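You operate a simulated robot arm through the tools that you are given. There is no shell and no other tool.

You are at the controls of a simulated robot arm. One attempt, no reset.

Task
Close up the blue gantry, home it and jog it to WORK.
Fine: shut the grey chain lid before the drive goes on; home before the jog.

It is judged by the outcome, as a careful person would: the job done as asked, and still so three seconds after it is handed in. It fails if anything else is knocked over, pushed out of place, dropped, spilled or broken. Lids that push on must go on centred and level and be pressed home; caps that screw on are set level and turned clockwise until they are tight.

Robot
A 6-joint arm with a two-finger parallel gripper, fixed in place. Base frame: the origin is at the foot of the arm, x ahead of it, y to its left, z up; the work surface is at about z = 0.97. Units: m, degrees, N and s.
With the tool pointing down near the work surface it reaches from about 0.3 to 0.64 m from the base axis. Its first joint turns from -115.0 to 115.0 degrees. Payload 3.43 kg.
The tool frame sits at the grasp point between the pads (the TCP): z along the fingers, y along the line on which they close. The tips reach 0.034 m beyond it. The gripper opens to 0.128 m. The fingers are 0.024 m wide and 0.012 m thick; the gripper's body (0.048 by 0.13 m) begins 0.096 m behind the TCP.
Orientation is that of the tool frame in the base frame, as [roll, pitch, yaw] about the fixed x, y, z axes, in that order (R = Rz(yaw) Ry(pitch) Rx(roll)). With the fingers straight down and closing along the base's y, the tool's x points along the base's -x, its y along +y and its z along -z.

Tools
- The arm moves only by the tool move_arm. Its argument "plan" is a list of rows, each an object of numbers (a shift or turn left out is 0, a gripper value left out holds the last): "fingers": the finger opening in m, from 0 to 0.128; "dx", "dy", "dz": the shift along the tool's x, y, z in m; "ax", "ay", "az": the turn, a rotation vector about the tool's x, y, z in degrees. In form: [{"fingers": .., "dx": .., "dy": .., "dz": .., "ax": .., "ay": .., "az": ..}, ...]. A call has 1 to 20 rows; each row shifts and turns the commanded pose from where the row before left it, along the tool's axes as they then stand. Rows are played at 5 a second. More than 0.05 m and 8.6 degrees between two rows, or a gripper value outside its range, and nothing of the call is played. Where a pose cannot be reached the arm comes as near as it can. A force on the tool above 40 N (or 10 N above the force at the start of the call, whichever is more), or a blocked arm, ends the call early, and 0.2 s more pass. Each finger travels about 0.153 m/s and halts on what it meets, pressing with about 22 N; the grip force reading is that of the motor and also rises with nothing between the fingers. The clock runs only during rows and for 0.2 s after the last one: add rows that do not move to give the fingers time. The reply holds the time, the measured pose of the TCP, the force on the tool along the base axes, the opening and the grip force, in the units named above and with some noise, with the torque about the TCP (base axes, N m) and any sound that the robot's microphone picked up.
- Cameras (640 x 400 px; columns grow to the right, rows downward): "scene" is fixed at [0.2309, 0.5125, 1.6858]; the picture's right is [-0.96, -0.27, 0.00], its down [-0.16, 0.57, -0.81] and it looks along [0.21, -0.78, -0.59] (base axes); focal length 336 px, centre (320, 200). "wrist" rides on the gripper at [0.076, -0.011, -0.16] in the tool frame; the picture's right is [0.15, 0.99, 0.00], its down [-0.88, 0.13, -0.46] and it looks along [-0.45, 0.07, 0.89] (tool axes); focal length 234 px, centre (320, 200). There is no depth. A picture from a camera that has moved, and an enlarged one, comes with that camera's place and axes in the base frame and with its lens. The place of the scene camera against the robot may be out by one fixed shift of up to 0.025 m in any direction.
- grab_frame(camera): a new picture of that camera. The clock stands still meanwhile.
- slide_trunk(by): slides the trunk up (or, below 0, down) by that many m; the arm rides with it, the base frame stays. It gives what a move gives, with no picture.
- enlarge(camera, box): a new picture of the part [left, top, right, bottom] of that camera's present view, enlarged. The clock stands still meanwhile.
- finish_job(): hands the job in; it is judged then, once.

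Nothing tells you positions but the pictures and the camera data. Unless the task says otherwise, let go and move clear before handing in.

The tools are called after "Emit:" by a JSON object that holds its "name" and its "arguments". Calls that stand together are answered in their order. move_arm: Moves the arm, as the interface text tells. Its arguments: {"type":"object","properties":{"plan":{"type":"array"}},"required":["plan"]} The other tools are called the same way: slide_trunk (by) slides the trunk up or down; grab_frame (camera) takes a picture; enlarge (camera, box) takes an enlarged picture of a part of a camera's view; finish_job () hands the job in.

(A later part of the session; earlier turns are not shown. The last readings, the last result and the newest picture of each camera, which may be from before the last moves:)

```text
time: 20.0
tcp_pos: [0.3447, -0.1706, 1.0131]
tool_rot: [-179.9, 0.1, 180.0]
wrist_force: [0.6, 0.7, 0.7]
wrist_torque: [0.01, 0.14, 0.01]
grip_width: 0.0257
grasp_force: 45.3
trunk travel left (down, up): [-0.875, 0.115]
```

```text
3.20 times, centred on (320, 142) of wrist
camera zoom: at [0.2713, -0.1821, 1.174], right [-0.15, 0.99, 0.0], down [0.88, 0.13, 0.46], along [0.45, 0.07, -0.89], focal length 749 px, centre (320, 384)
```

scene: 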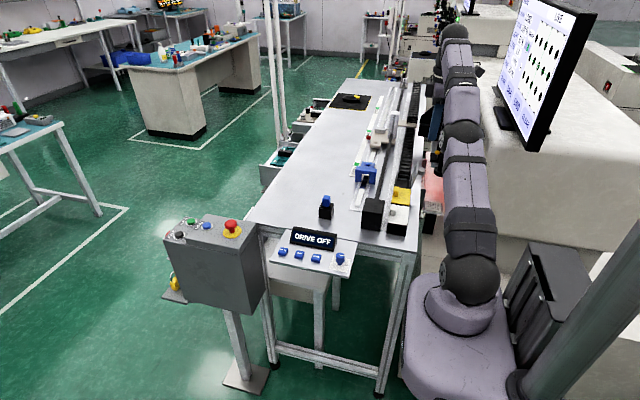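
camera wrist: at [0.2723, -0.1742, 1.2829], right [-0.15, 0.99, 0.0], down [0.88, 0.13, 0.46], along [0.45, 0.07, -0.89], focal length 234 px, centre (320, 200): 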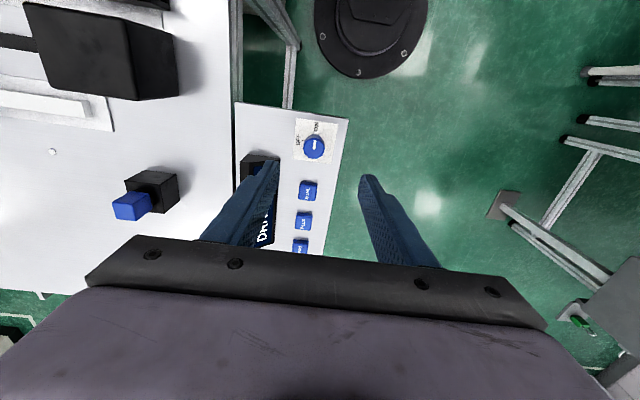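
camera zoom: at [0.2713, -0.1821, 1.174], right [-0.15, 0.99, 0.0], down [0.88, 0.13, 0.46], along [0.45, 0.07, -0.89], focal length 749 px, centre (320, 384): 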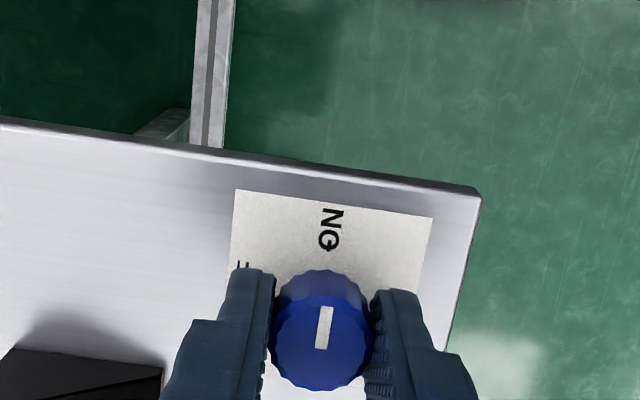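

The knob is gripped at 25.7 mm. I'll turn it a little toward OFF (counter-clockwise from above) and check the torque and whether the pointer follows.

Emit:
{"name": "move_arm", "arguments": {"plan": [{"az": -6}, {"az": -6}, {}]}}

Emit:
{"name": "enlarge", "arguments": {"camera": "wrist", "box": [220, 80, 420, 205]}}

Emit:
{"name": "enlarge", "arguments": {"camera": "scene", "box": [260, 200, 400, 290]}}

```text
time: 20.8
tcp_pos: [0.3455, -0.1699, 1.0142]
tool_rot: [179.9, 0.0, -168.0]
wrist_force: [-0.8, -2.0, -1.8]
wrist_torque: [-0.02, -0.21, -0.42]
grip_width: 0.0257
grasp_force: 45.5
trunk travel left (down, up): [-0.875, 0.115]
```

```text
3.20 times, centred on (320, 142) of wrist
camera zoom: at [0.2751, -0.1975, 1.1739], right [-0.35, 0.94, 0.0], down [0.83, 0.31, 0.46], along [0.43, 0.16, -0.89], focal length 749 px, centre (320, 384)
```

zoom: 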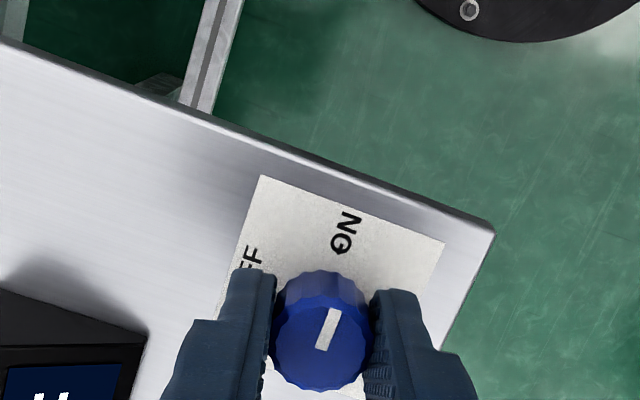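

```text
4.44 times, centred on (330, 245) of scene
camera zoom: at [0.2309, 0.5125, 1.6858], right [-0.96, -0.27, 0.0], down [-0.16, 0.57, -0.81], along [0.21, -0.78, -0.59], focal length 1493 px, centre (276, 0)
```

zoom: 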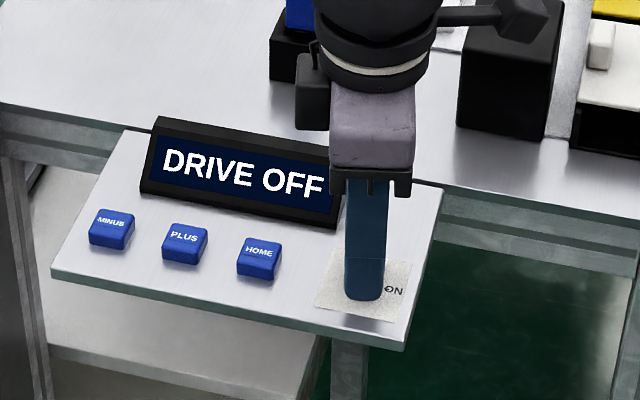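

The knob didn't follow. The torque reached 0.42 N m and the fingers slipped, so it is against its stop in that direction. I'll return and try a small clockwise turn.

Emit:
{"name": "move_arm", "arguments": {"plan": [{"az": 6}, {"az": 6}, {"az": 6}, {"az": 6}, {}]}}

Emit:
{"name": "enlarge", "arguments": {"camera": "wrist", "box": [220, 80, 420, 205]}}

Emit:
{"name": "enlarge", "arguments": {"camera": "scene", "box": [260, 200, 400, 290]}}

```text
time: 22.0
tcp_pos: [0.3455, -0.1705, 1.0139]
tool_rot: [-179.9, 0.2, 167.9]
wrist_force: [1.2, -4.1, 10.1]
wrist_torque: [0.0, 0.86, 0.04]
grip_width: 0.025
grasp_force: 44.7
trunk travel left (down, up): [-0.875, 0.115]
```

```text
3.20 times, centred on (320, 142) of wrist
camera zoom: at [0.2702, -0.1661, 1.1738], right [0.06, 1.0, 0.0], down [0.89, -0.06, 0.46], along [0.46, -0.03, -0.89], focal length 749 px, centre (320, 384)
```

zoom: 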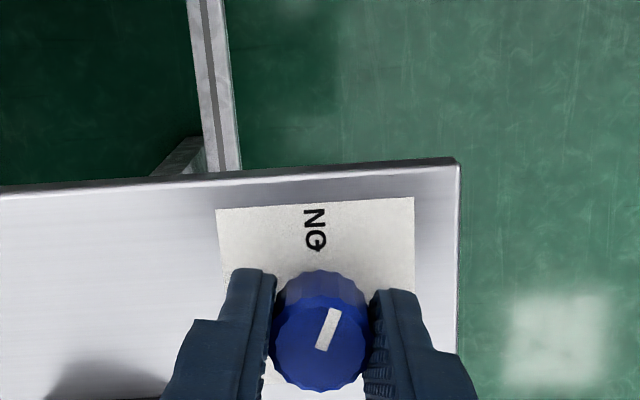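

```text
4.44 times, centred on (330, 245) of scene
camera zoom: at [0.2309, 0.5125, 1.6858], right [-0.96, -0.27, 0.0], down [-0.16, 0.57, -0.81], along [0.21, -0.78, -0.59], focal length 1493 px, centre (276, 0)
```

zoom: 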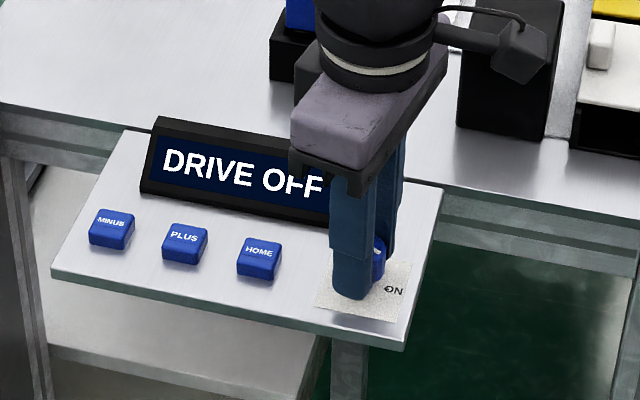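

The knob turns freely clockwise and followed by about 24°. There is some side load on the wrist, so I'll open the fingers to relieve it and look at the dial before turning further.

Emit:
{"name": "move_arm", "arguments": {"plan": [{"fingers": 0.05}, {}, {}]}}

Emit:
{"name": "enlarge", "arguments": {"camera": "wrist", "box": [220, 80, 420, 205]}}

Emit:
{"name": "enlarge", "arguments": {"camera": "scene", "box": [260, 200, 400, 290]}}

```text
time: 22.8
tcp_pos: [0.3457, -0.1704, 1.0126]
tool_rot: [-180.0, 0.0, 167.9]
wrist_force: [-0.3, -0.7, 0.3]
wrist_torque: [-0.02, 0.0, -0.03]
grip_width: 0.0502
grasp_force: 0.1
trunk travel left (down, up): [-0.875, 0.115]
```

```text
3.20 times, centred on (320, 142) of wrist
camera zoom: at [0.2702, -0.1657, 1.1735], right [0.06, 1.0, 0.0], down [0.89, -0.06, 0.46], along [0.45, -0.03, -0.89], focal length 749 px, centre (320, 384)
```

zoom: 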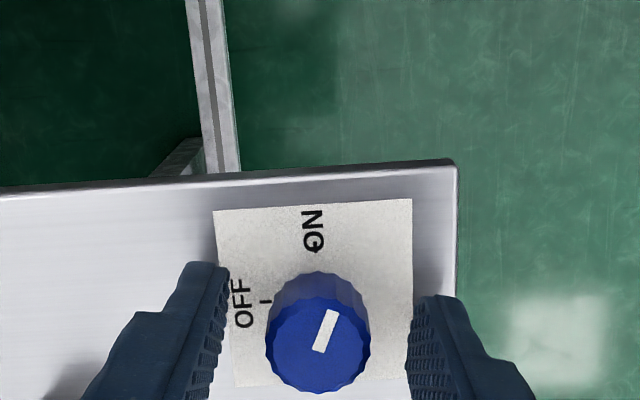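

```text
4.44 times, centred on (330, 245) of scene
camera zoom: at [0.2309, 0.5125, 1.6858], right [-0.96, -0.27, 0.0], down [-0.16, 0.57, -0.81], along [0.21, -0.78, -0.59], focal length 1493 px, centre (276, 0)
```

zoom: 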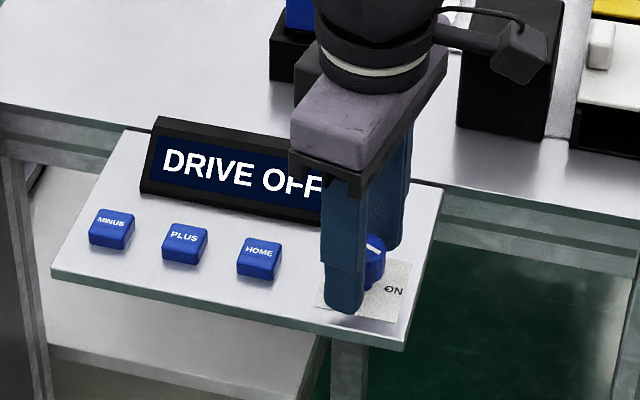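

Side load is gone and the knob held its new angle. I'll re-grip and continue clockwise, watching the display.

Emit:
{"name": "move_arm", "arguments": {"plan": [{"fingers": 0.01}, {}, {}, {"az": 7}, {"az": 7}, {"az": 7}, {"az": 7}, {}]}}

Emit:
{"name": "enlarge", "arguments": {"camera": "wrist", "box": [220, 80, 420, 205]}}

Emit:
{"name": "enlarge", "arguments": {"camera": "scene", "box": [260, 200, 400, 290]}}

```text
time: 24.6
tcp_pos: [0.3453, -0.1707, 1.0132]
tool_rot: [179.9, 0.2, 139.9]
wrist_force: [0.1, -6.5, 12.6]
wrist_torque: [0.59, 1.07, -0.02]
grip_width: 0.0256
grasp_force: 44.8
trunk travel left (down, up): [-0.875, 0.115]
```

```text
3.20 times, centred on (320, 142) of wrist
camera zoom: at [0.281, -0.1309, 1.1734], right [0.53, 0.85, 0.0], down [0.76, -0.47, 0.46], along [0.39, -0.24, -0.89], focal length 749 px, centre (320, 384)
```

zoom: 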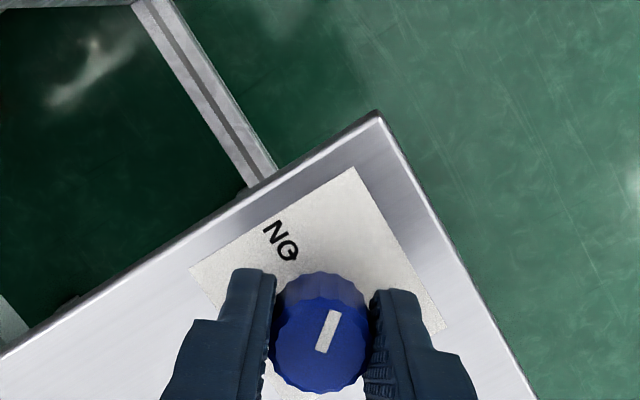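

```text
4.44 times, centred on (330, 245) of scene
camera zoom: at [0.2309, 0.5125, 1.6858], right [-0.96, -0.27, 0.0], down [-0.16, 0.57, -0.81], along [0.21, -0.78, -0.59], focal length 1493 px, centre (276, 0)
```

zoom: 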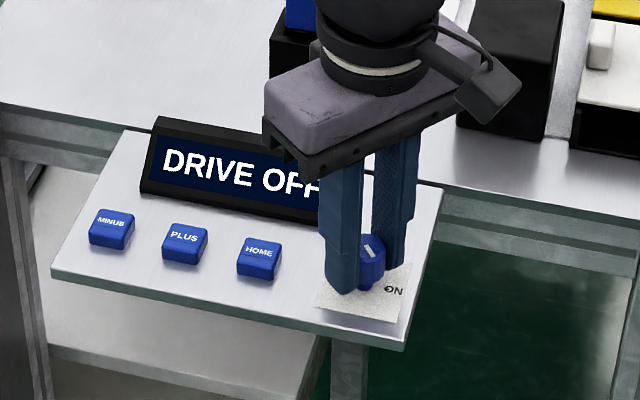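

The knob is following and is now about 52° clockwise of its start. I'll re-grip to clear the side load and go on.

Emit:
{"name": "move_arm", "arguments": {"plan": [{"fingers": 0.04}, {}, {"fingers": 0.01}, {}, {}, {"az": 7}, {"az": 7}, {"az": 7}, {"az": 7}, {}]}}

Emit:
{"name": "enlarge", "arguments": {"camera": "wrist", "box": [220, 80, 420, 205]}}

Emit:
{"name": "enlarge", "arguments": {"camera": "scene", "box": [260, 200, 400, 290]}}

```text
time: 26.8
tcp_pos: [0.3452, -0.1716, 1.0118]
tool_rot: [179.9, -0.1, 111.9]
wrist_force: [-4.8, -3.2, -7.4]
wrist_torque: [-0.44, -0.12, -0.04]
grip_width: 0.0254
grasp_force: 44.3
trunk travel left (down, up): [-0.875, 0.115]
```

```text
3.20 times, centred on (320, 142) of wrist
camera zoom: at [0.3074, -0.1047, 1.1725], right [0.86, 0.51, 0.0], down [0.45, -0.77, 0.45], along [0.23, -0.39, -0.89], focal length 749 px, centre (320, 384)
```

zoom: 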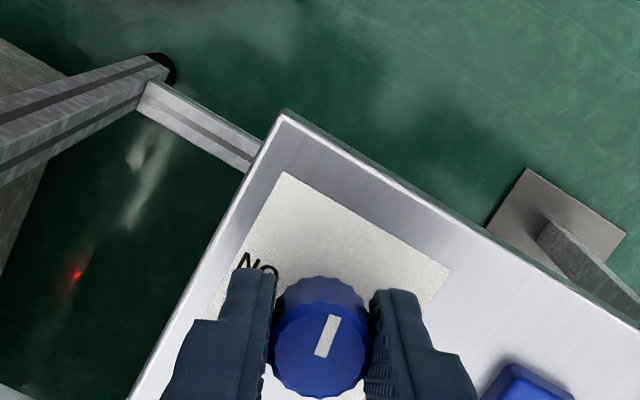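

```text
4.44 times, centred on (330, 245) of scene
camera zoom: at [0.2309, 0.5125, 1.6858], right [-0.96, -0.27, 0.0], down [-0.16, 0.57, -0.81], along [0.21, -0.78, -0.59], focal length 1493 px, centre (276, 0)
```

zoom: 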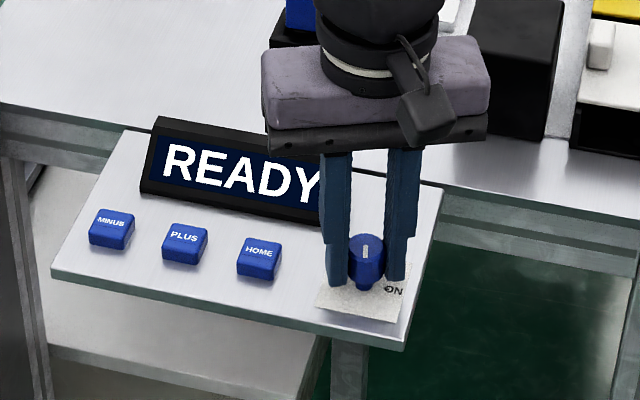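

The display now reads READY, so the drive is on. I'll finish the turn to the full 90° stop.

Emit:
{"name": "move_arm", "arguments": {"plan": [{"az": 6}, {"az": 4}, {}]}}

Emit:
{"name": "enlarge", "arguments": {"camera": "scene", "box": [260, 200, 400, 290]}}

Emit:
{"name": "enlarge", "arguments": {"camera": "wrist", "box": [220, 80, 420, 205]}}

```text
time: 27.6
tcp_pos: [0.3448, -0.1705, 1.012]
tool_rot: [-179.9, -0.1, 101.9]
wrist_force: [-7.4, -3.4, -12.2]
wrist_torque: [-0.64, -0.22, 0.0]
grip_width: 0.025
grasp_force: 44.7
trunk travel left (down, up): [-0.875, 0.115]
```

```text
4.44 times, centred on (330, 245) of scene
camera zoom: at [0.2309, 0.5125, 1.6858], right [-0.96, -0.27, 0.0], down [-0.16, 0.57, -0.81], along [0.21, -0.78, -0.59], focal length 1493 px, centre (276, 0)
```

zoom: 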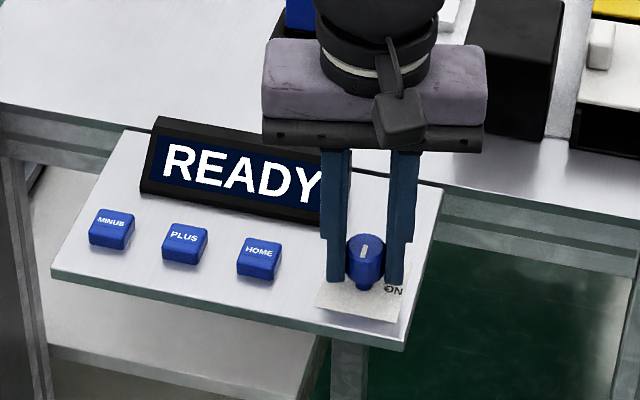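

```text
3.20 times, centred on (320, 142) of wrist
camera zoom: at [0.3196, -0.099, 1.1725], right [0.94, 0.35, 0.0], down [0.31, -0.83, 0.45], along [0.16, -0.43, -0.89], focal length 749 px, centre (320, 384)
```

zoom: 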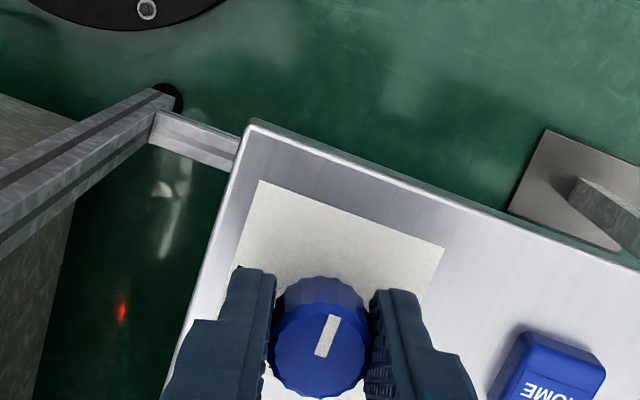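

The knob is turned 90° and the display reads READY. I'll release and lift away.

Emit:
{"name": "move_arm", "arguments": {"plan": [{"fingers": 0.05}, {}, {"dz": -0.02}, {"dz": -0.04}, {"dz": -0.04}, {}]}}

Emit:
{"name": "grab_frame", "arguments": {"camera": "scene"}}

Emit:
{"name": "enlarge", "arguments": {"camera": "scene", "box": [260, 200, 400, 290]}}

Emit:
{"name": "grab_frame", "arguments": {"camera": "wrist"}}

```text
time: 29.0
tcp_pos: [0.3465, -0.1701, 1.1131]
tool_rot: [-180.0, 0.0, 102.0]
wrist_force: [0.4, -0.7, 0.6]
wrist_torque: [0.02, -0.01, 0.03]
grip_width: 0.0501
grasp_force: 0.0
trunk travel left (down, up): [-0.875, 0.115]
```

```text
taken
```

scene: 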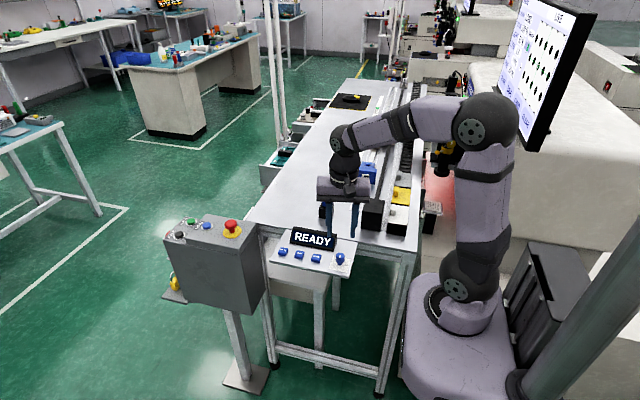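

```text
4.44 times, centred on (330, 245) of scene
camera zoom: at [0.2309, 0.5125, 1.6858], right [-0.96, -0.27, 0.0], down [-0.16, 0.57, -0.81], along [0.21, -0.78, -0.59], focal length 1493 px, centre (276, 0)
```

zoom: 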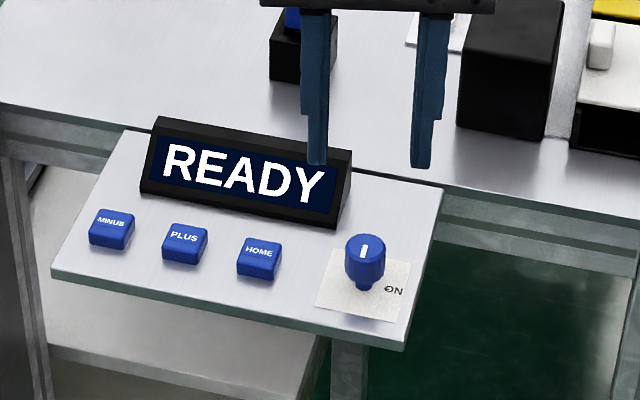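

```text
taken
camera wrist: at [0.3205, -0.099, 1.2734], right [0.94, 0.35, 0.0], down [0.31, -0.83, 0.46], along [0.16, -0.43, -0.89], focal length 234 px, centre (320, 200)
```

wrist: 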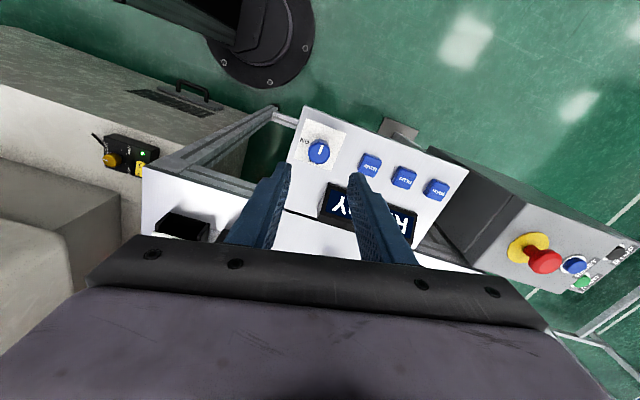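

READY is confirmed and the knob stays put. I'll refine the button positions from this viewpoint.

Emit:
{"name": "enlarge", "arguments": {"camera": "wrist", "box": [340, 130, 470, 212]}}

Emit:
{"name": "enlarge", "arguments": {"camera": "scene", "box": [330, 90, 420, 180]}}

```text
4.88 times, centred on (405, 171) of wrist
camera zoom: at [0.3205, -0.099, 1.2734], right [0.94, 0.35, 0.0], down [0.31, -0.83, 0.46], along [0.16, -0.43, -0.89], focal length 1142 px, centre (-95, 342)
```

zoom: 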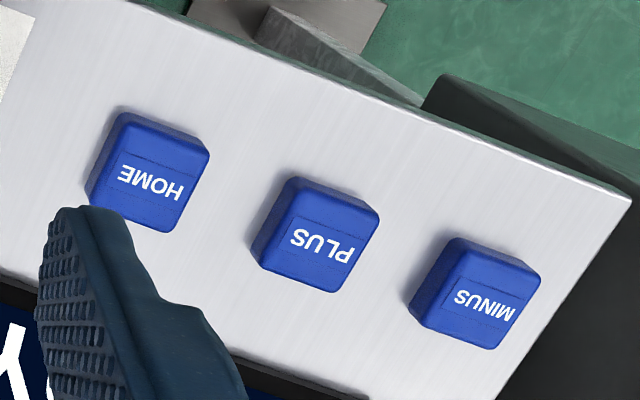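

```text
4.44 times, centred on (375, 135) of scene
camera zoom: at [0.2309, 0.5125, 1.6858], right [-0.96, -0.27, 0.0], down [-0.16, 0.57, -0.81], along [0.21, -0.78, -0.59], focal length 1493 px, centre (76, 489)
```

zoom: 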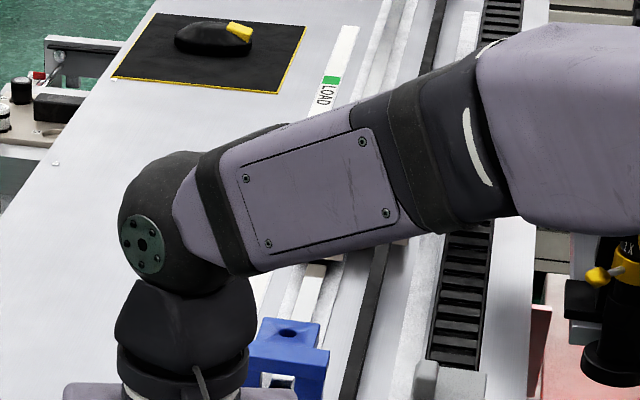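

Averaging the views puts HOME at about (0.417,-0.170), PLUS at about (0.469,-0.171) and MINUS at about (0.522,-0.170), with tops at z≈0.98. I'll close the fingers, square up the yaw and hover over HOME.

Emit:
{"name": "move_arm", "arguments": {"plan": [{"fingers": 0.0, "az": 6}, {"az": 6}, {"dy": 0.036}, {"dy": 0.0345}, {"dz": 0.035}, {"dz": 0.03}, {}]}}

Emit:
{"name": "enlarge", "arguments": {"camera": "scene", "box": [260, 200, 400, 290]}}

Emit:
{"name": "enlarge", "arguments": {"camera": "wrist", "box": [220, 80, 420, 205]}}

```text
time: 30.6
tcp_pos: [0.4165, -0.17, 1.047]
tool_rot: [179.9, 0.0, 90.0]
wrist_force: [0.6, -0.3, -0.3]
wrist_torque: [0.03, -0.03, 0.01]
grip_width: 0.0
grasp_force: 22.2
trunk travel left (down, up): [-0.875, 0.115]
```

```text
4.44 times, centred on (330, 245) of scene
camera zoom: at [0.2309, 0.5125, 1.6858], right [-0.96, -0.27, 0.0], down [-0.16, 0.57, -0.81], along [0.21, -0.78, -0.59], focal length 1493 px, centre (276, 0)
```

zoom: 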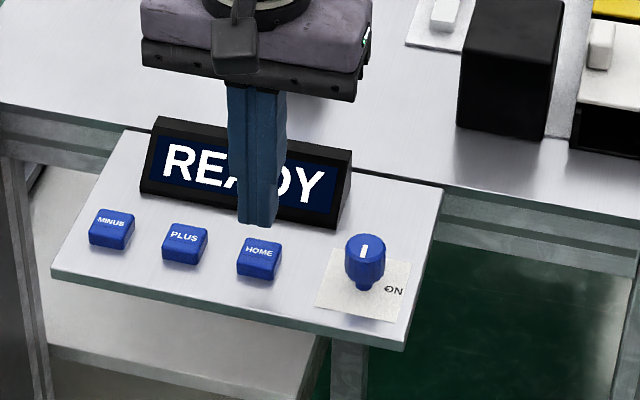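

```text
3.20 times, centred on (320, 142) of wrist
camera zoom: at [0.4059, -0.0937, 1.2065], right [0.99, 0.15, 0.0], down [0.13, -0.88, 0.46], along [0.07, -0.45, -0.89], focal length 749 px, centre (320, 384)
```

zoom: 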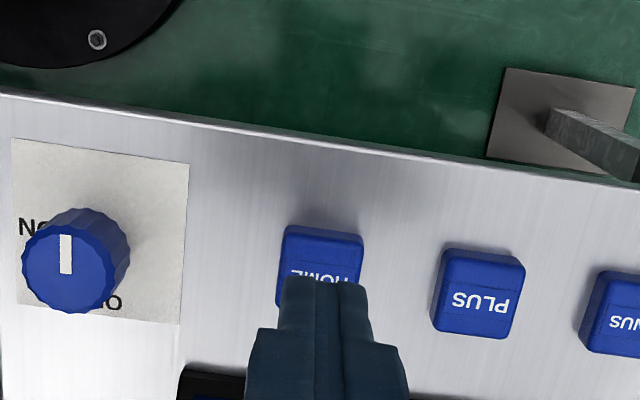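

The tip is centred over HOME. I'll come down slowly and press until the button gives.

Emit:
{"name": "move_arm", "arguments": {"plan": [{"dz": 0.015}, {"dz": 0.01}, {"dz": 0.004}, {"dz": 0.003}, {}]}}

Emit:
{"name": "enlarge", "arguments": {"camera": "scene", "box": [260, 200, 400, 290]}}

```text
time: 31.8
tcp_pos: [0.4167, -0.1707, 1.0162]
tool_rot: [180.0, 0.0, 90.0]
wrist_force: [0.3, 0.4, 0.8]
wrist_torque: [0.0, 0.0, -0.02]
grip_width: 0.0
grasp_force: 22.0
trunk travel left (down, up): [-0.875, 0.115]
```

```text
4.44 times, centred on (330, 245) of scene
camera zoom: at [0.2309, 0.5125, 1.6858], right [-0.96, -0.27, 0.0], down [-0.16, 0.57, -0.81], along [0.21, -0.78, -0.59], focal length 1493 px, centre (276, 0)
```

zoom: 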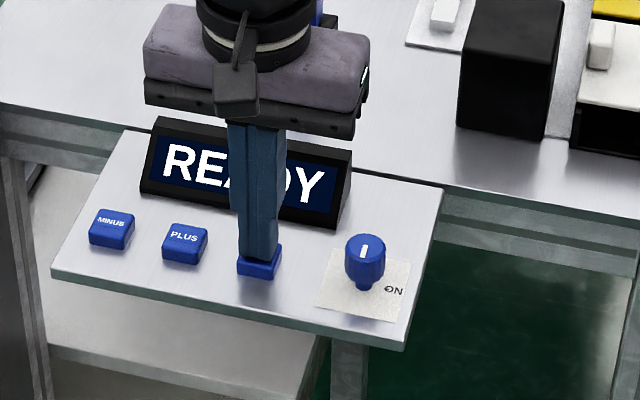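

The tip is just at the button top. I'll press on in 2 mm steps.

Emit:
{"name": "move_arm", "arguments": {"plan": [{"dz": 0.002}, {"dz": 0.002}, {"dz": 0.002}, {}]}}

Emit:
{"name": "enlarge", "arguments": {"camera": "scene", "box": [260, 200, 400, 290]}}

```text
time: 32.8
tcp_pos: [0.4172, -0.1707, 1.0108]
tool_rot: [-179.9, -0.1, 90.1]
wrist_force: [0.9, 0.8, 2.6]
wrist_torque: [0.0, -0.03, 0.04]
grip_width: 0.0
grasp_force: 22.2
trunk travel left (down, up): [-0.875, 0.115]
heard: click
```

```text
4.44 times, centred on (330, 245) of scene
camera zoom: at [0.2309, 0.5125, 1.6858], right [-0.96, -0.27, 0.0], down [-0.16, 0.57, -0.81], along [0.21, -0.78, -0.59], focal length 1493 px, centre (276, 0)
```

zoom: 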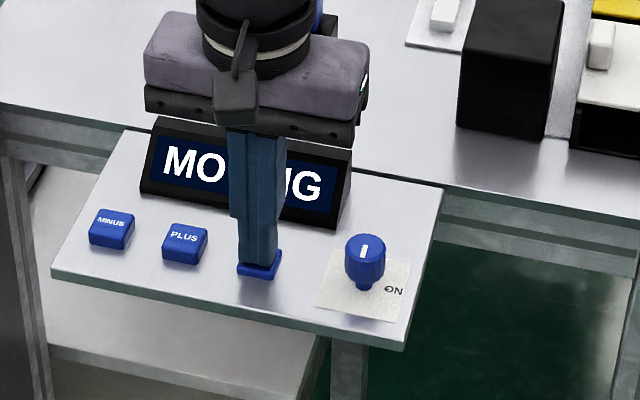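

A click sounded and the display reads MOVING, so homing has started. I'll lift off the button and watch.

Emit:
{"name": "move_arm", "arguments": {"plan": [{"dz": -0.02}, {"dz": -0.03}, {}, {}]}}

Emit:
{"name": "grab_frame", "arguments": {"camera": "scene"}}

Emit:
{"name": "enlarge", "arguments": {"camera": "scene", "box": [260, 200, 400, 290]}}

```text
time: 33.8
tcp_pos: [0.4172, -0.1694, 1.0604]
tool_rot: [180.0, 0.1, 89.9]
wrist_force: [-0.2, -1.0, -0.2]
wrist_torque: [0.0, 0.02, -0.02]
grip_width: 0.0
grasp_force: 21.7
trunk travel left (down, up): [-0.875, 0.115]
```

```text
taken
```

scene: 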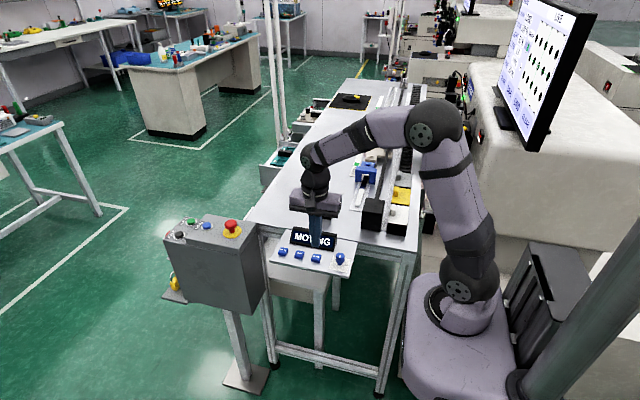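

```text
4.44 times, centred on (330, 245) of scene
camera zoom: at [0.2309, 0.5125, 1.6858], right [-0.96, -0.27, 0.0], down [-0.16, 0.57, -0.81], along [0.21, -0.78, -0.59], focal length 1493 px, centre (276, 0)
```

zoom: 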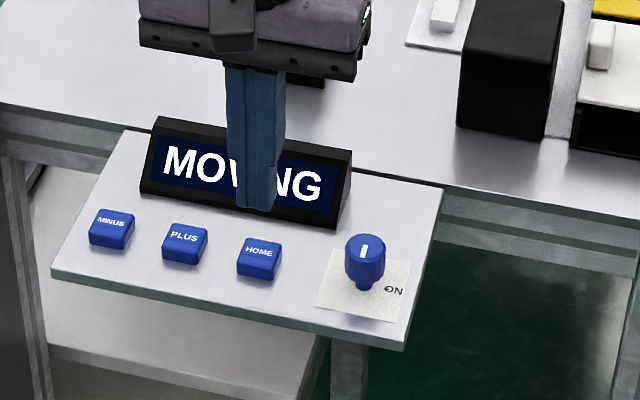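

MOVING still shows and the arm is clear. I'll wait and keep checking the display and carriage.

Emit:
{"name": "move_arm", "arguments": {"plan": [{}, {}, {}, {}, {}, {}, {}, {}, {}, {}]}}

Emit:
{"name": "enlarge", "arguments": {"camera": "scene", "box": [260, 200, 400, 290]}}

Emit:
{"name": "enlarge", "arguments": {"camera": "scene", "box": [330, 80, 430, 200]}}

```text
time: 36.0
tcp_pos: [0.4176, -0.1699, 1.061]
tool_rot: [180.0, 0.0, 90.1]
wrist_force: [-0.4, 0.0, -0.1]
wrist_torque: [0.04, 0.0, 0.03]
grip_width: 0.0
grasp_force: 21.8
trunk travel left (down, up): [-0.875, 0.115]
```

```text
4.44 times, centred on (330, 245) of scene
camera zoom: at [0.2309, 0.5125, 1.6858], right [-0.96, -0.27, 0.0], down [-0.16, 0.57, -0.81], along [0.21, -0.78, -0.59], focal length 1493 px, centre (276, 0)
```

zoom: 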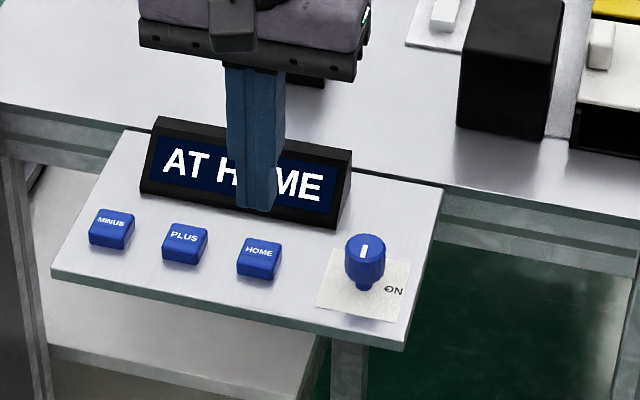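

```text
3.33 times, centred on (380, 140) of scene
camera zoom: at [0.2309, 0.5125, 1.6858], right [-0.96, -0.27, 0.0], down [-0.16, 0.57, -0.81], along [0.21, -0.78, -0.59], focal length 1120 px, centre (120, 400)
```

zoom: 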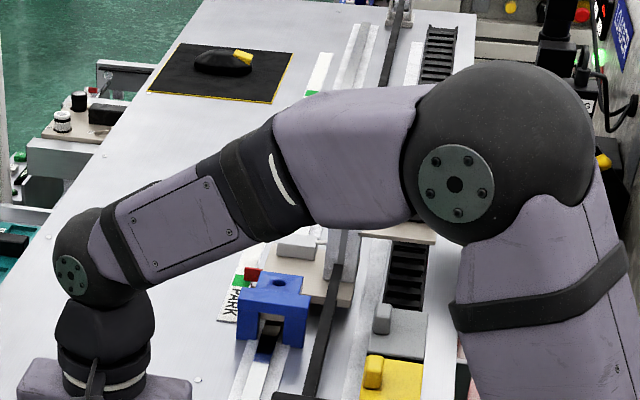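

The display reads AT HOME and the carriage sits at the PARK mark, so homing is done. Next I move over PLUS and give one short press to see how far a jog goes.

Emit:
{"name": "move_arm", "arguments": {"plan": [{"dy": 0.026, "dx": -0.001}, {"dy": 0.026}, {}, {"dz": 0.025}, {"dz": 0.018}, {}]}}

Emit:
{"name": "enlarge", "arguments": {"camera": "scene", "box": [260, 200, 400, 290]}}

Emit:
{"name": "enlarge", "arguments": {"camera": "wrist", "box": [220, 80, 420, 205]}}

```text
time: 37.4
tcp_pos: [0.4699, -0.1717, 1.0147]
tool_rot: [180.0, 0.0, 90.0]
wrist_force: [0.4, -1.1, 0.7]
wrist_torque: [0.0, -0.03, 0.04]
grip_width: 0.0
grasp_force: 21.8
trunk travel left (down, up): [-0.875, 0.115]
```

```text
4.44 times, centred on (330, 245) of scene
camera zoom: at [0.2309, 0.5125, 1.6858], right [-0.96, -0.27, 0.0], down [-0.16, 0.57, -0.81], along [0.21, -0.78, -0.59], focal length 1493 px, centre (276, 0)
```

zoom: 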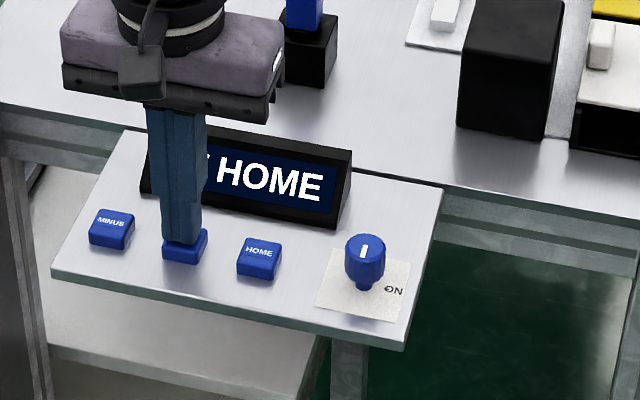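

```text
3.20 times, centred on (320, 142) of wrist
camera zoom: at [0.4594, -0.0955, 1.1757], right [0.99, 0.15, 0.0], down [0.13, -0.88, 0.46], along [0.07, -0.45, -0.89], focal length 749 px, centre (320, 384)
```

zoom: 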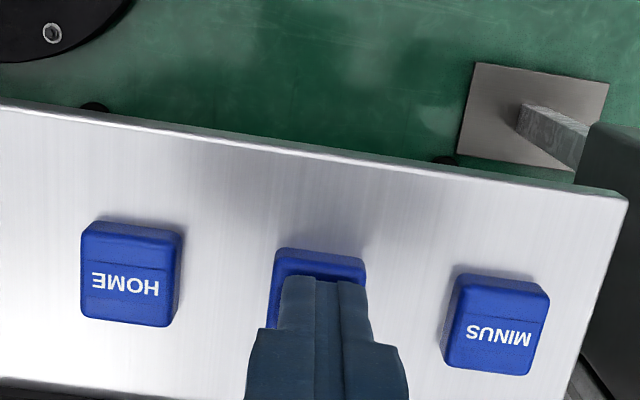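

The tip is centred on PLUS and just touching it. I'll give one short press, then lift straight away.

Emit:
{"name": "move_arm", "arguments": {"plan": [{"dz": 0.002}, {"dz": 0.003}, {"dz": -0.005}, {"dz": -0.02}]}}

Emit:
{"name": "enlarge", "arguments": {"camera": "scene", "box": [260, 200, 400, 290]}}

Emit:
{"name": "enlarge", "arguments": {"camera": "scene", "box": [284, 80, 476, 200]}}

```text
time: 38.4
tcp_pos: [0.4678, -0.1704, 1.0369]
tool_rot: [-180.0, -0.1, 90.0]
wrist_force: [0.0, 0.6, -0.7]
wrist_torque: [0.02, 0.03, 0.02]
grip_width: 0.0
grasp_force: 21.6
trunk travel left (down, up): [-0.875, 0.115]
heard: click
```

```text
4.44 times, centred on (330, 245) of scene
camera zoom: at [0.2309, 0.5125, 1.6858], right [-0.96, -0.27, 0.0], down [-0.16, 0.57, -0.81], along [0.21, -0.78, -0.59], focal length 1493 px, centre (276, 0)
```

zoom: 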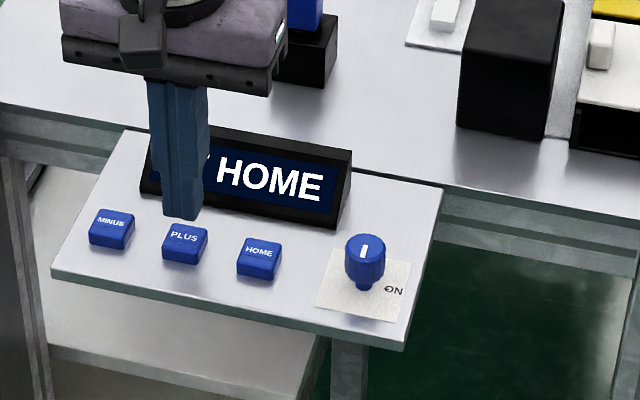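

```text
3.33 times, centred on (380, 140) of scene
camera zoom: at [0.2309, 0.5125, 1.6858], right [-0.96, -0.27, 0.0], down [-0.16, 0.57, -0.81], along [0.21, -0.78, -0.59], focal length 1120 px, centre (120, 400)
```

zoom: 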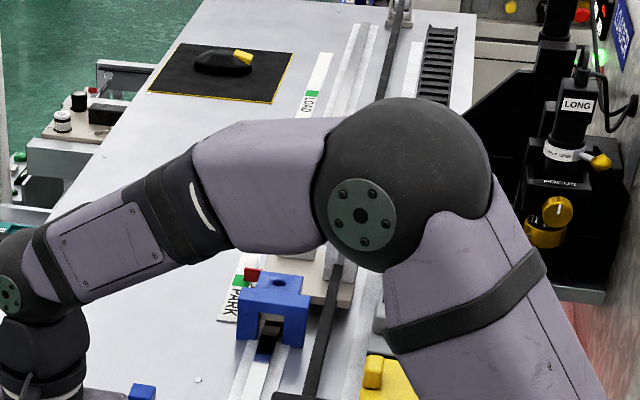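

There was a click, but the display still shows HOME. I'll let a moment pass and look closely at the pointer.

Emit:
{"name": "move_arm", "arguments": {"plan": [{}, {}, {}, {}]}}

Emit:
{"name": "enlarge", "arguments": {"camera": "scene", "box": [340, 150, 390, 190]}}

Emit:
{"name": "enlarge", "arguments": {"camera": "scene", "box": [260, 200, 400, 290]}}

```text
time: 39.4
tcp_pos: [0.4687, -0.1716, 1.0363]
tool_rot: [180.0, 0.0, 90.0]
wrist_force: [-0.2, -0.6, -1.0]
wrist_torque: [0.0, 0.01, 0.01]
grip_width: 0.0
grasp_force: 21.8
trunk travel left (down, up): [-0.875, 0.115]
```

```text
10.00 times, centred on (365, 170) of scene
camera zoom: at [0.2309, 0.5125, 1.6858], right [-0.96, -0.27, 0.0], down [-0.16, 0.57, -0.81], along [0.21, -0.78, -0.59], focal length 3360 px, centre (-130, 500)
```

zoom: 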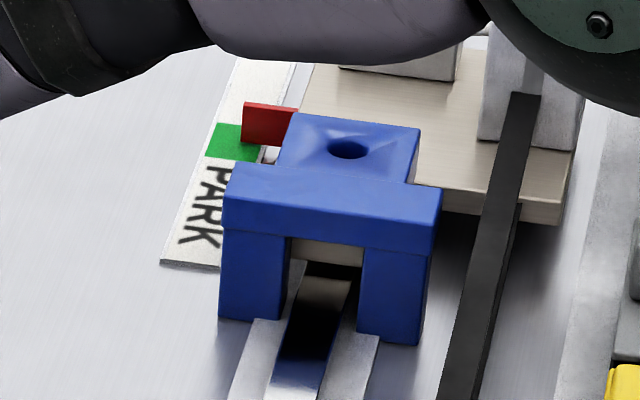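

```text
4.44 times, centred on (330, 245) of scene
camera zoom: at [0.2309, 0.5125, 1.6858], right [-0.96, -0.27, 0.0], down [-0.16, 0.57, -0.81], along [0.21, -0.78, -0.59], focal length 1493 px, centre (276, 0)
```

zoom: 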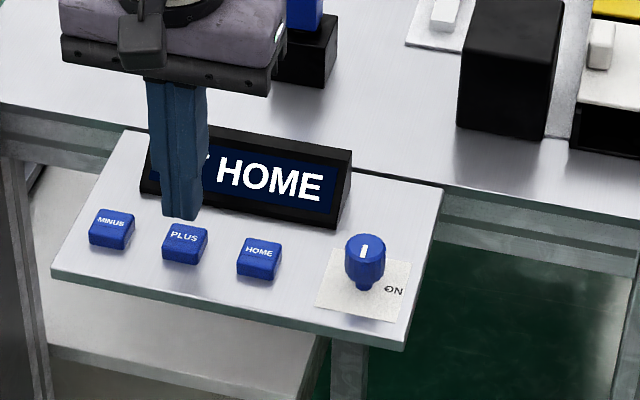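

The pointer is still at PARK, so a tap doesn't step the carriage and PLUS is probably hold-to-run. I'll press and hold it briefly and look while it is held.

Emit:
{"name": "move_arm", "arguments": {"plan": [{"dz": 0.02}, {"dz": 0.006}]}}

Emit:
{"name": "enlarge", "arguments": {"camera": "scene", "box": [340, 150, 390, 190]}}

Emit:
{"name": "enlarge", "arguments": {"camera": "scene", "box": [260, 200, 400, 290]}}

```text
time: 40.0
tcp_pos: [0.4686, -0.1717, 1.0122]
tool_rot: [179.9, 0.0, 90.0]
wrist_force: [0.5, 0.0, 1.7]
wrist_torque: [-0.03, -0.05, -0.03]
grip_width: 0.0
grasp_force: 22.3
trunk travel left (down, up): [-0.875, 0.115]
heard: click
```

```text
10.00 times, centred on (365, 170) of scene
camera zoom: at [0.2309, 0.5125, 1.6858], right [-0.96, -0.27, 0.0], down [-0.16, 0.57, -0.81], along [0.21, -0.78, -0.59], focal length 3360 px, centre (-130, 500)
```

zoom: 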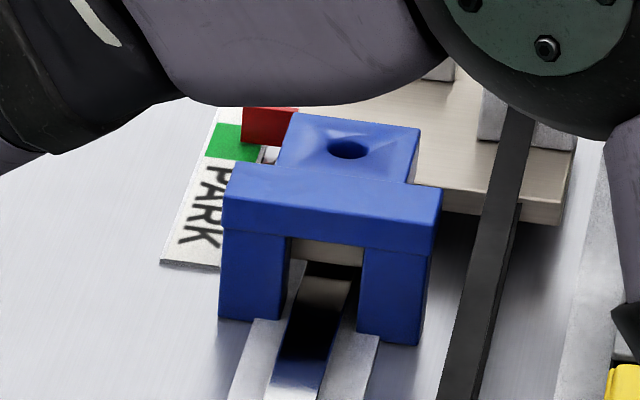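

```text
4.44 times, centred on (330, 245) of scene
camera zoom: at [0.2309, 0.5125, 1.6858], right [-0.96, -0.27, 0.0], down [-0.16, 0.57, -0.81], along [0.21, -0.78, -0.59], focal length 1493 px, centre (276, 0)
```

zoom: 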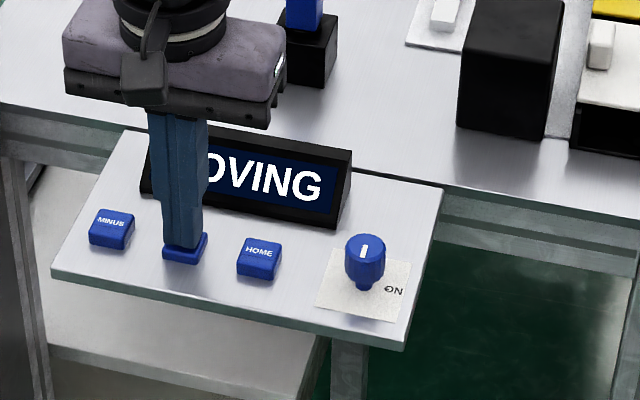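

MOVING shows while PLUS is held, so it is hold-to-run. I'll check the full view for what the arm hides, with the clock stopped.

Emit:
{"name": "grab_frame", "arguments": {"camera": "scene"}}

Emit:
{"name": "grab_frame", "arguments": {"camera": "wrist"}}

```text
taken
```

scene: 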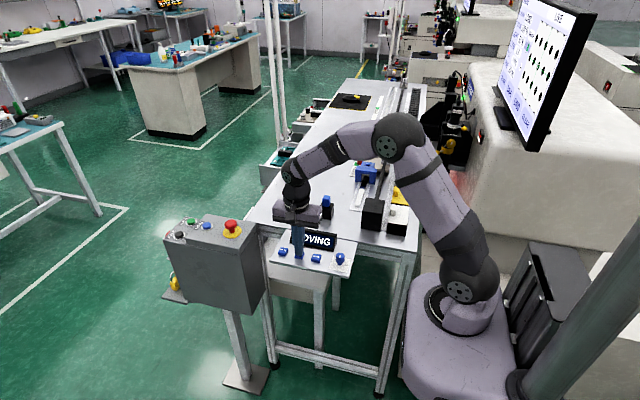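

```text
taken
camera wrist: at [0.4583, -0.0953, 1.1722], right [0.99, 0.15, 0.0], down [0.13, -0.88, 0.46], along [0.07, -0.45, -0.89], focal length 234 px, centre (320, 200)
```

wrist: 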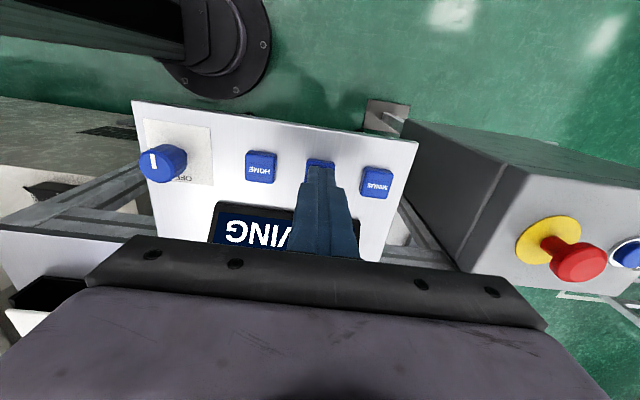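

I'll hold PLUS about one second, release, and measure how far it moved.

Emit:
{"name": "move_arm", "arguments": {"plan": [{}, {}, {}, {}, {"dz": -0.02}]}}

Emit:
{"name": "grab_frame", "arguments": {"camera": "scene"}}

Emit:
{"name": "enlarge", "arguments": {"camera": "scene", "box": [340, 100, 420, 200]}}

Emit:
{"name": "enlarge", "arguments": {"camera": "scene", "box": [260, 200, 400, 290]}}

```text
time: 41.2
tcp_pos: [0.4673, -0.1711, 1.0303]
tool_rot: [-180.0, 0.0, 89.9]
wrist_force: [0.3, -0.4, -0.4]
wrist_torque: [-0.04, 0.0, 0.02]
grip_width: 0.0
grasp_force: 21.8
trunk travel left (down, up): [-0.875, 0.115]
```

```text
taken
```

scene: 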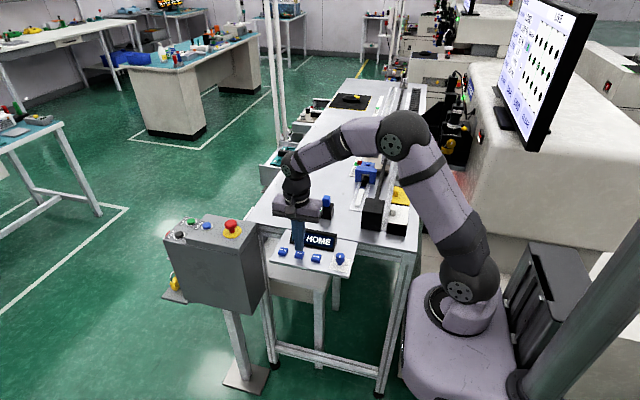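

```text
4.00 times, centred on (380, 150) of scene
camera zoom: at [0.2309, 0.5125, 1.6858], right [-0.96, -0.27, 0.0], down [-0.16, 0.57, -0.81], along [0.21, -0.78, -0.59], focal length 1344 px, centre (80, 400)
```

zoom: 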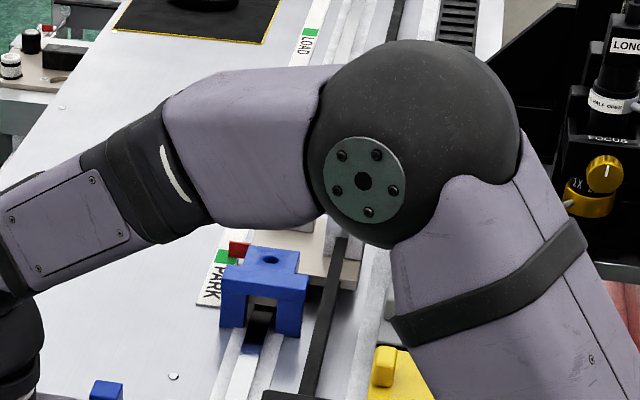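

```text
4.44 times, centred on (330, 245) of scene
camera zoom: at [0.2309, 0.5125, 1.6858], right [-0.96, -0.27, 0.0], down [-0.16, 0.57, -0.81], along [0.21, -0.78, -0.59], focal length 1493 px, centre (276, 0)
```

zoom: 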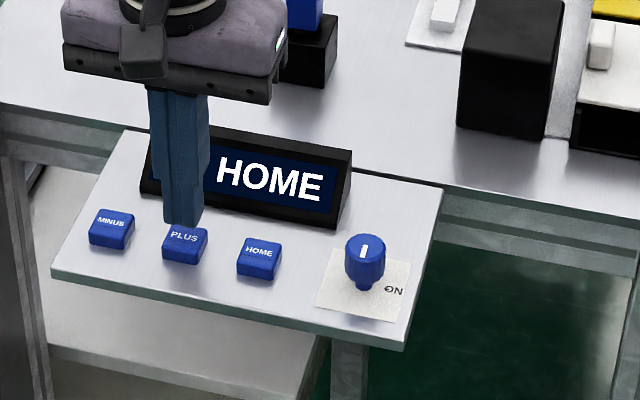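

The display is back to HOME and the pointer seems unmoved. I'll compare the same close-up, and view the gantry's far side too.

Emit:
{"name": "enlarge", "arguments": {"camera": "scene", "box": [340, 150, 390, 190]}}

Emit:
{"name": "enlarge", "arguments": {"camera": "wrist", "box": [140, 80, 460, 280]}}

```text
10.00 times, centred on (365, 170) of scene
camera zoom: at [0.2309, 0.5125, 1.6858], right [-0.96, -0.27, 0.0], down [-0.16, 0.57, -0.81], along [0.21, -0.78, -0.59], focal length 3360 px, centre (-130, 500)
```

zoom: 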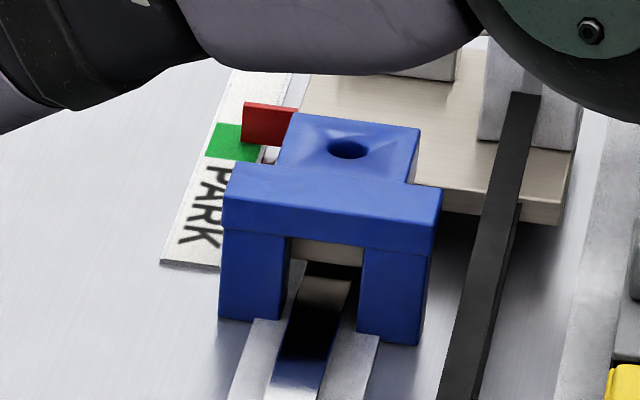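

```text
2.00 times, centred on (300, 180) of wrist
camera zoom: at [0.4576, -0.0955, 1.1912], right [0.99, 0.15, 0.0], down [0.13, -0.88, 0.46], along [0.07, -0.45, -0.89], focal length 468 px, centre (360, 240)
```

zoom: 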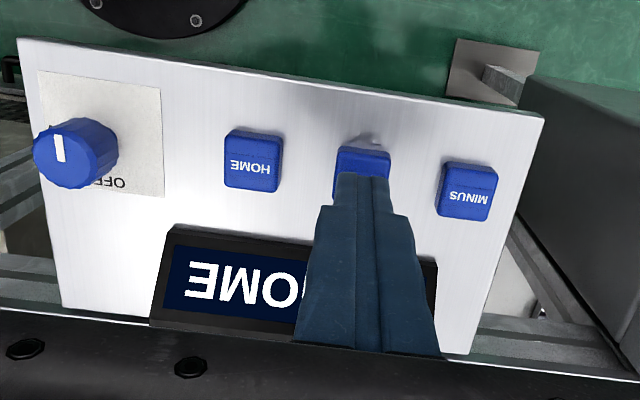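

It is exactly unchanged, so PLUS drives against the home stop and MINUS must be the direction toward WORK. I'll move over MINUS.

Emit:
{"name": "move_arm", "arguments": {"plan": [{"dz": -0.02}, {"dy": 0.027}, {"dy": 0.0265}, {}, {"dz": 0.02}, {"dz": 0.012}, {}]}}

Emit:
{"name": "enlarge", "arguments": {"camera": "scene", "box": [260, 200, 400, 290]}}

Emit:
{"name": "enlarge", "arguments": {"camera": "wrist", "box": [220, 80, 420, 205]}}

Emit:
{"name": "grab_frame", "arguments": {"camera": "scene"}}

```text
time: 42.8
tcp_pos: [0.522, -0.1715, 1.0181]
tool_rot: [179.9, 0.0, 90.0]
wrist_force: [-1.3, -0.1, -0.6]
wrist_torque: [0.01, 0.0, -0.03]
grip_width: 0.0
grasp_force: 22.3
trunk travel left (down, up): [-0.875, 0.115]
```

```text
4.44 times, centred on (330, 245) of scene
camera zoom: at [0.2309, 0.5125, 1.6858], right [-0.96, -0.27, 0.0], down [-0.16, 0.57, -0.81], along [0.21, -0.78, -0.59], focal length 1493 px, centre (276, 0)
```

zoom: 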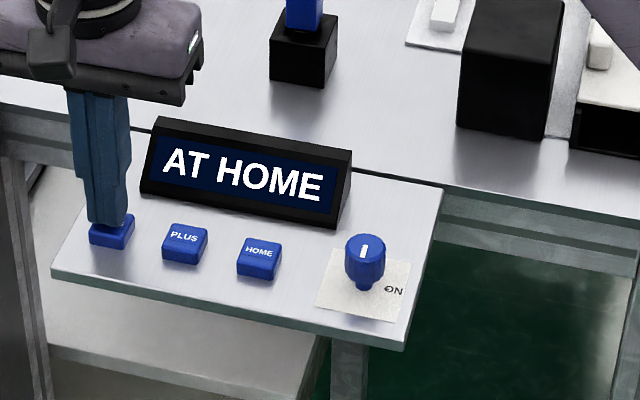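

```text
3.20 times, centred on (320, 142) of wrist
camera zoom: at [0.5115, -0.0951, 1.1786], right [0.99, 0.15, 0.0], down [0.13, -0.88, 0.46], along [0.07, -0.45, -0.89], focal length 749 px, centre (320, 384)
```

zoom: 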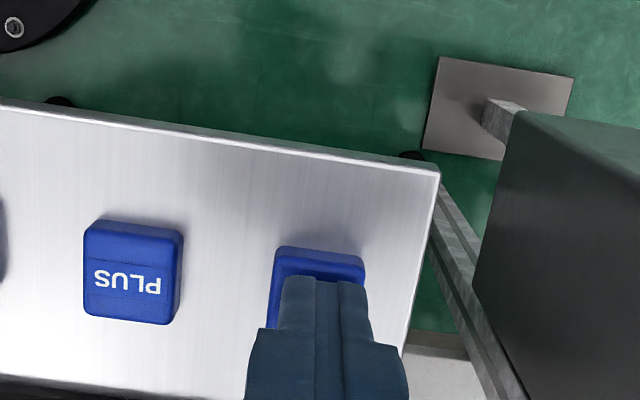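

```text
taken
```

scene: 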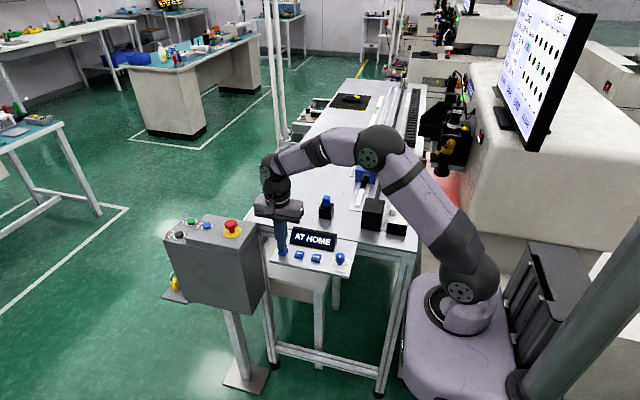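

The display reads AT HOME and the tip is centred on MINUS. I'll press briefly and look while it is held.

Emit:
{"name": "move_arm", "arguments": {"plan": [{"dz": 0.004}, {"dz": 0.004}]}}

Emit:
{"name": "enlarge", "arguments": {"camera": "scene", "box": [260, 200, 400, 290]}}

Emit:
{"name": "enlarge", "arguments": {"camera": "scene", "box": [340, 130, 420, 190]}}

```text
time: 43.4
tcp_pos: [0.5221, -0.1714, 1.0114]
tool_rot: [179.9, -0.1, 89.9]
wrist_force: [1.1, 0.3, 1.4]
wrist_torque: [0.02, -0.01, -0.01]
grip_width: 0.0
grasp_force: 21.8
trunk travel left (down, up): [-0.875, 0.115]
heard: click
```

```text
4.44 times, centred on (330, 245) of scene
camera zoom: at [0.2309, 0.5125, 1.6858], right [-0.96, -0.27, 0.0], down [-0.16, 0.57, -0.81], along [0.21, -0.78, -0.59], focal length 1493 px, centre (276, 0)
```

zoom: 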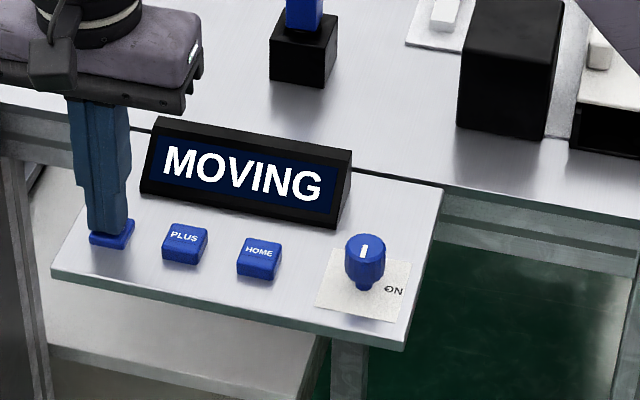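

```text
6.67 times, centred on (380, 160) of scene
camera zoom: at [0.2309, 0.5125, 1.6858], right [-0.96, -0.27, 0.0], down [-0.16, 0.57, -0.81], along [0.21, -0.78, -0.59], focal length 2240 px, centre (-80, 467)
```

zoom: 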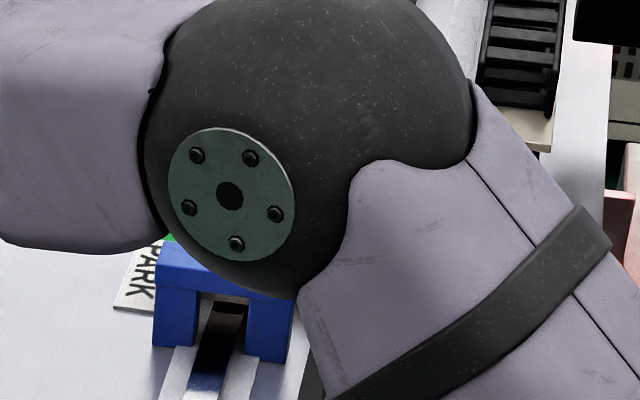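

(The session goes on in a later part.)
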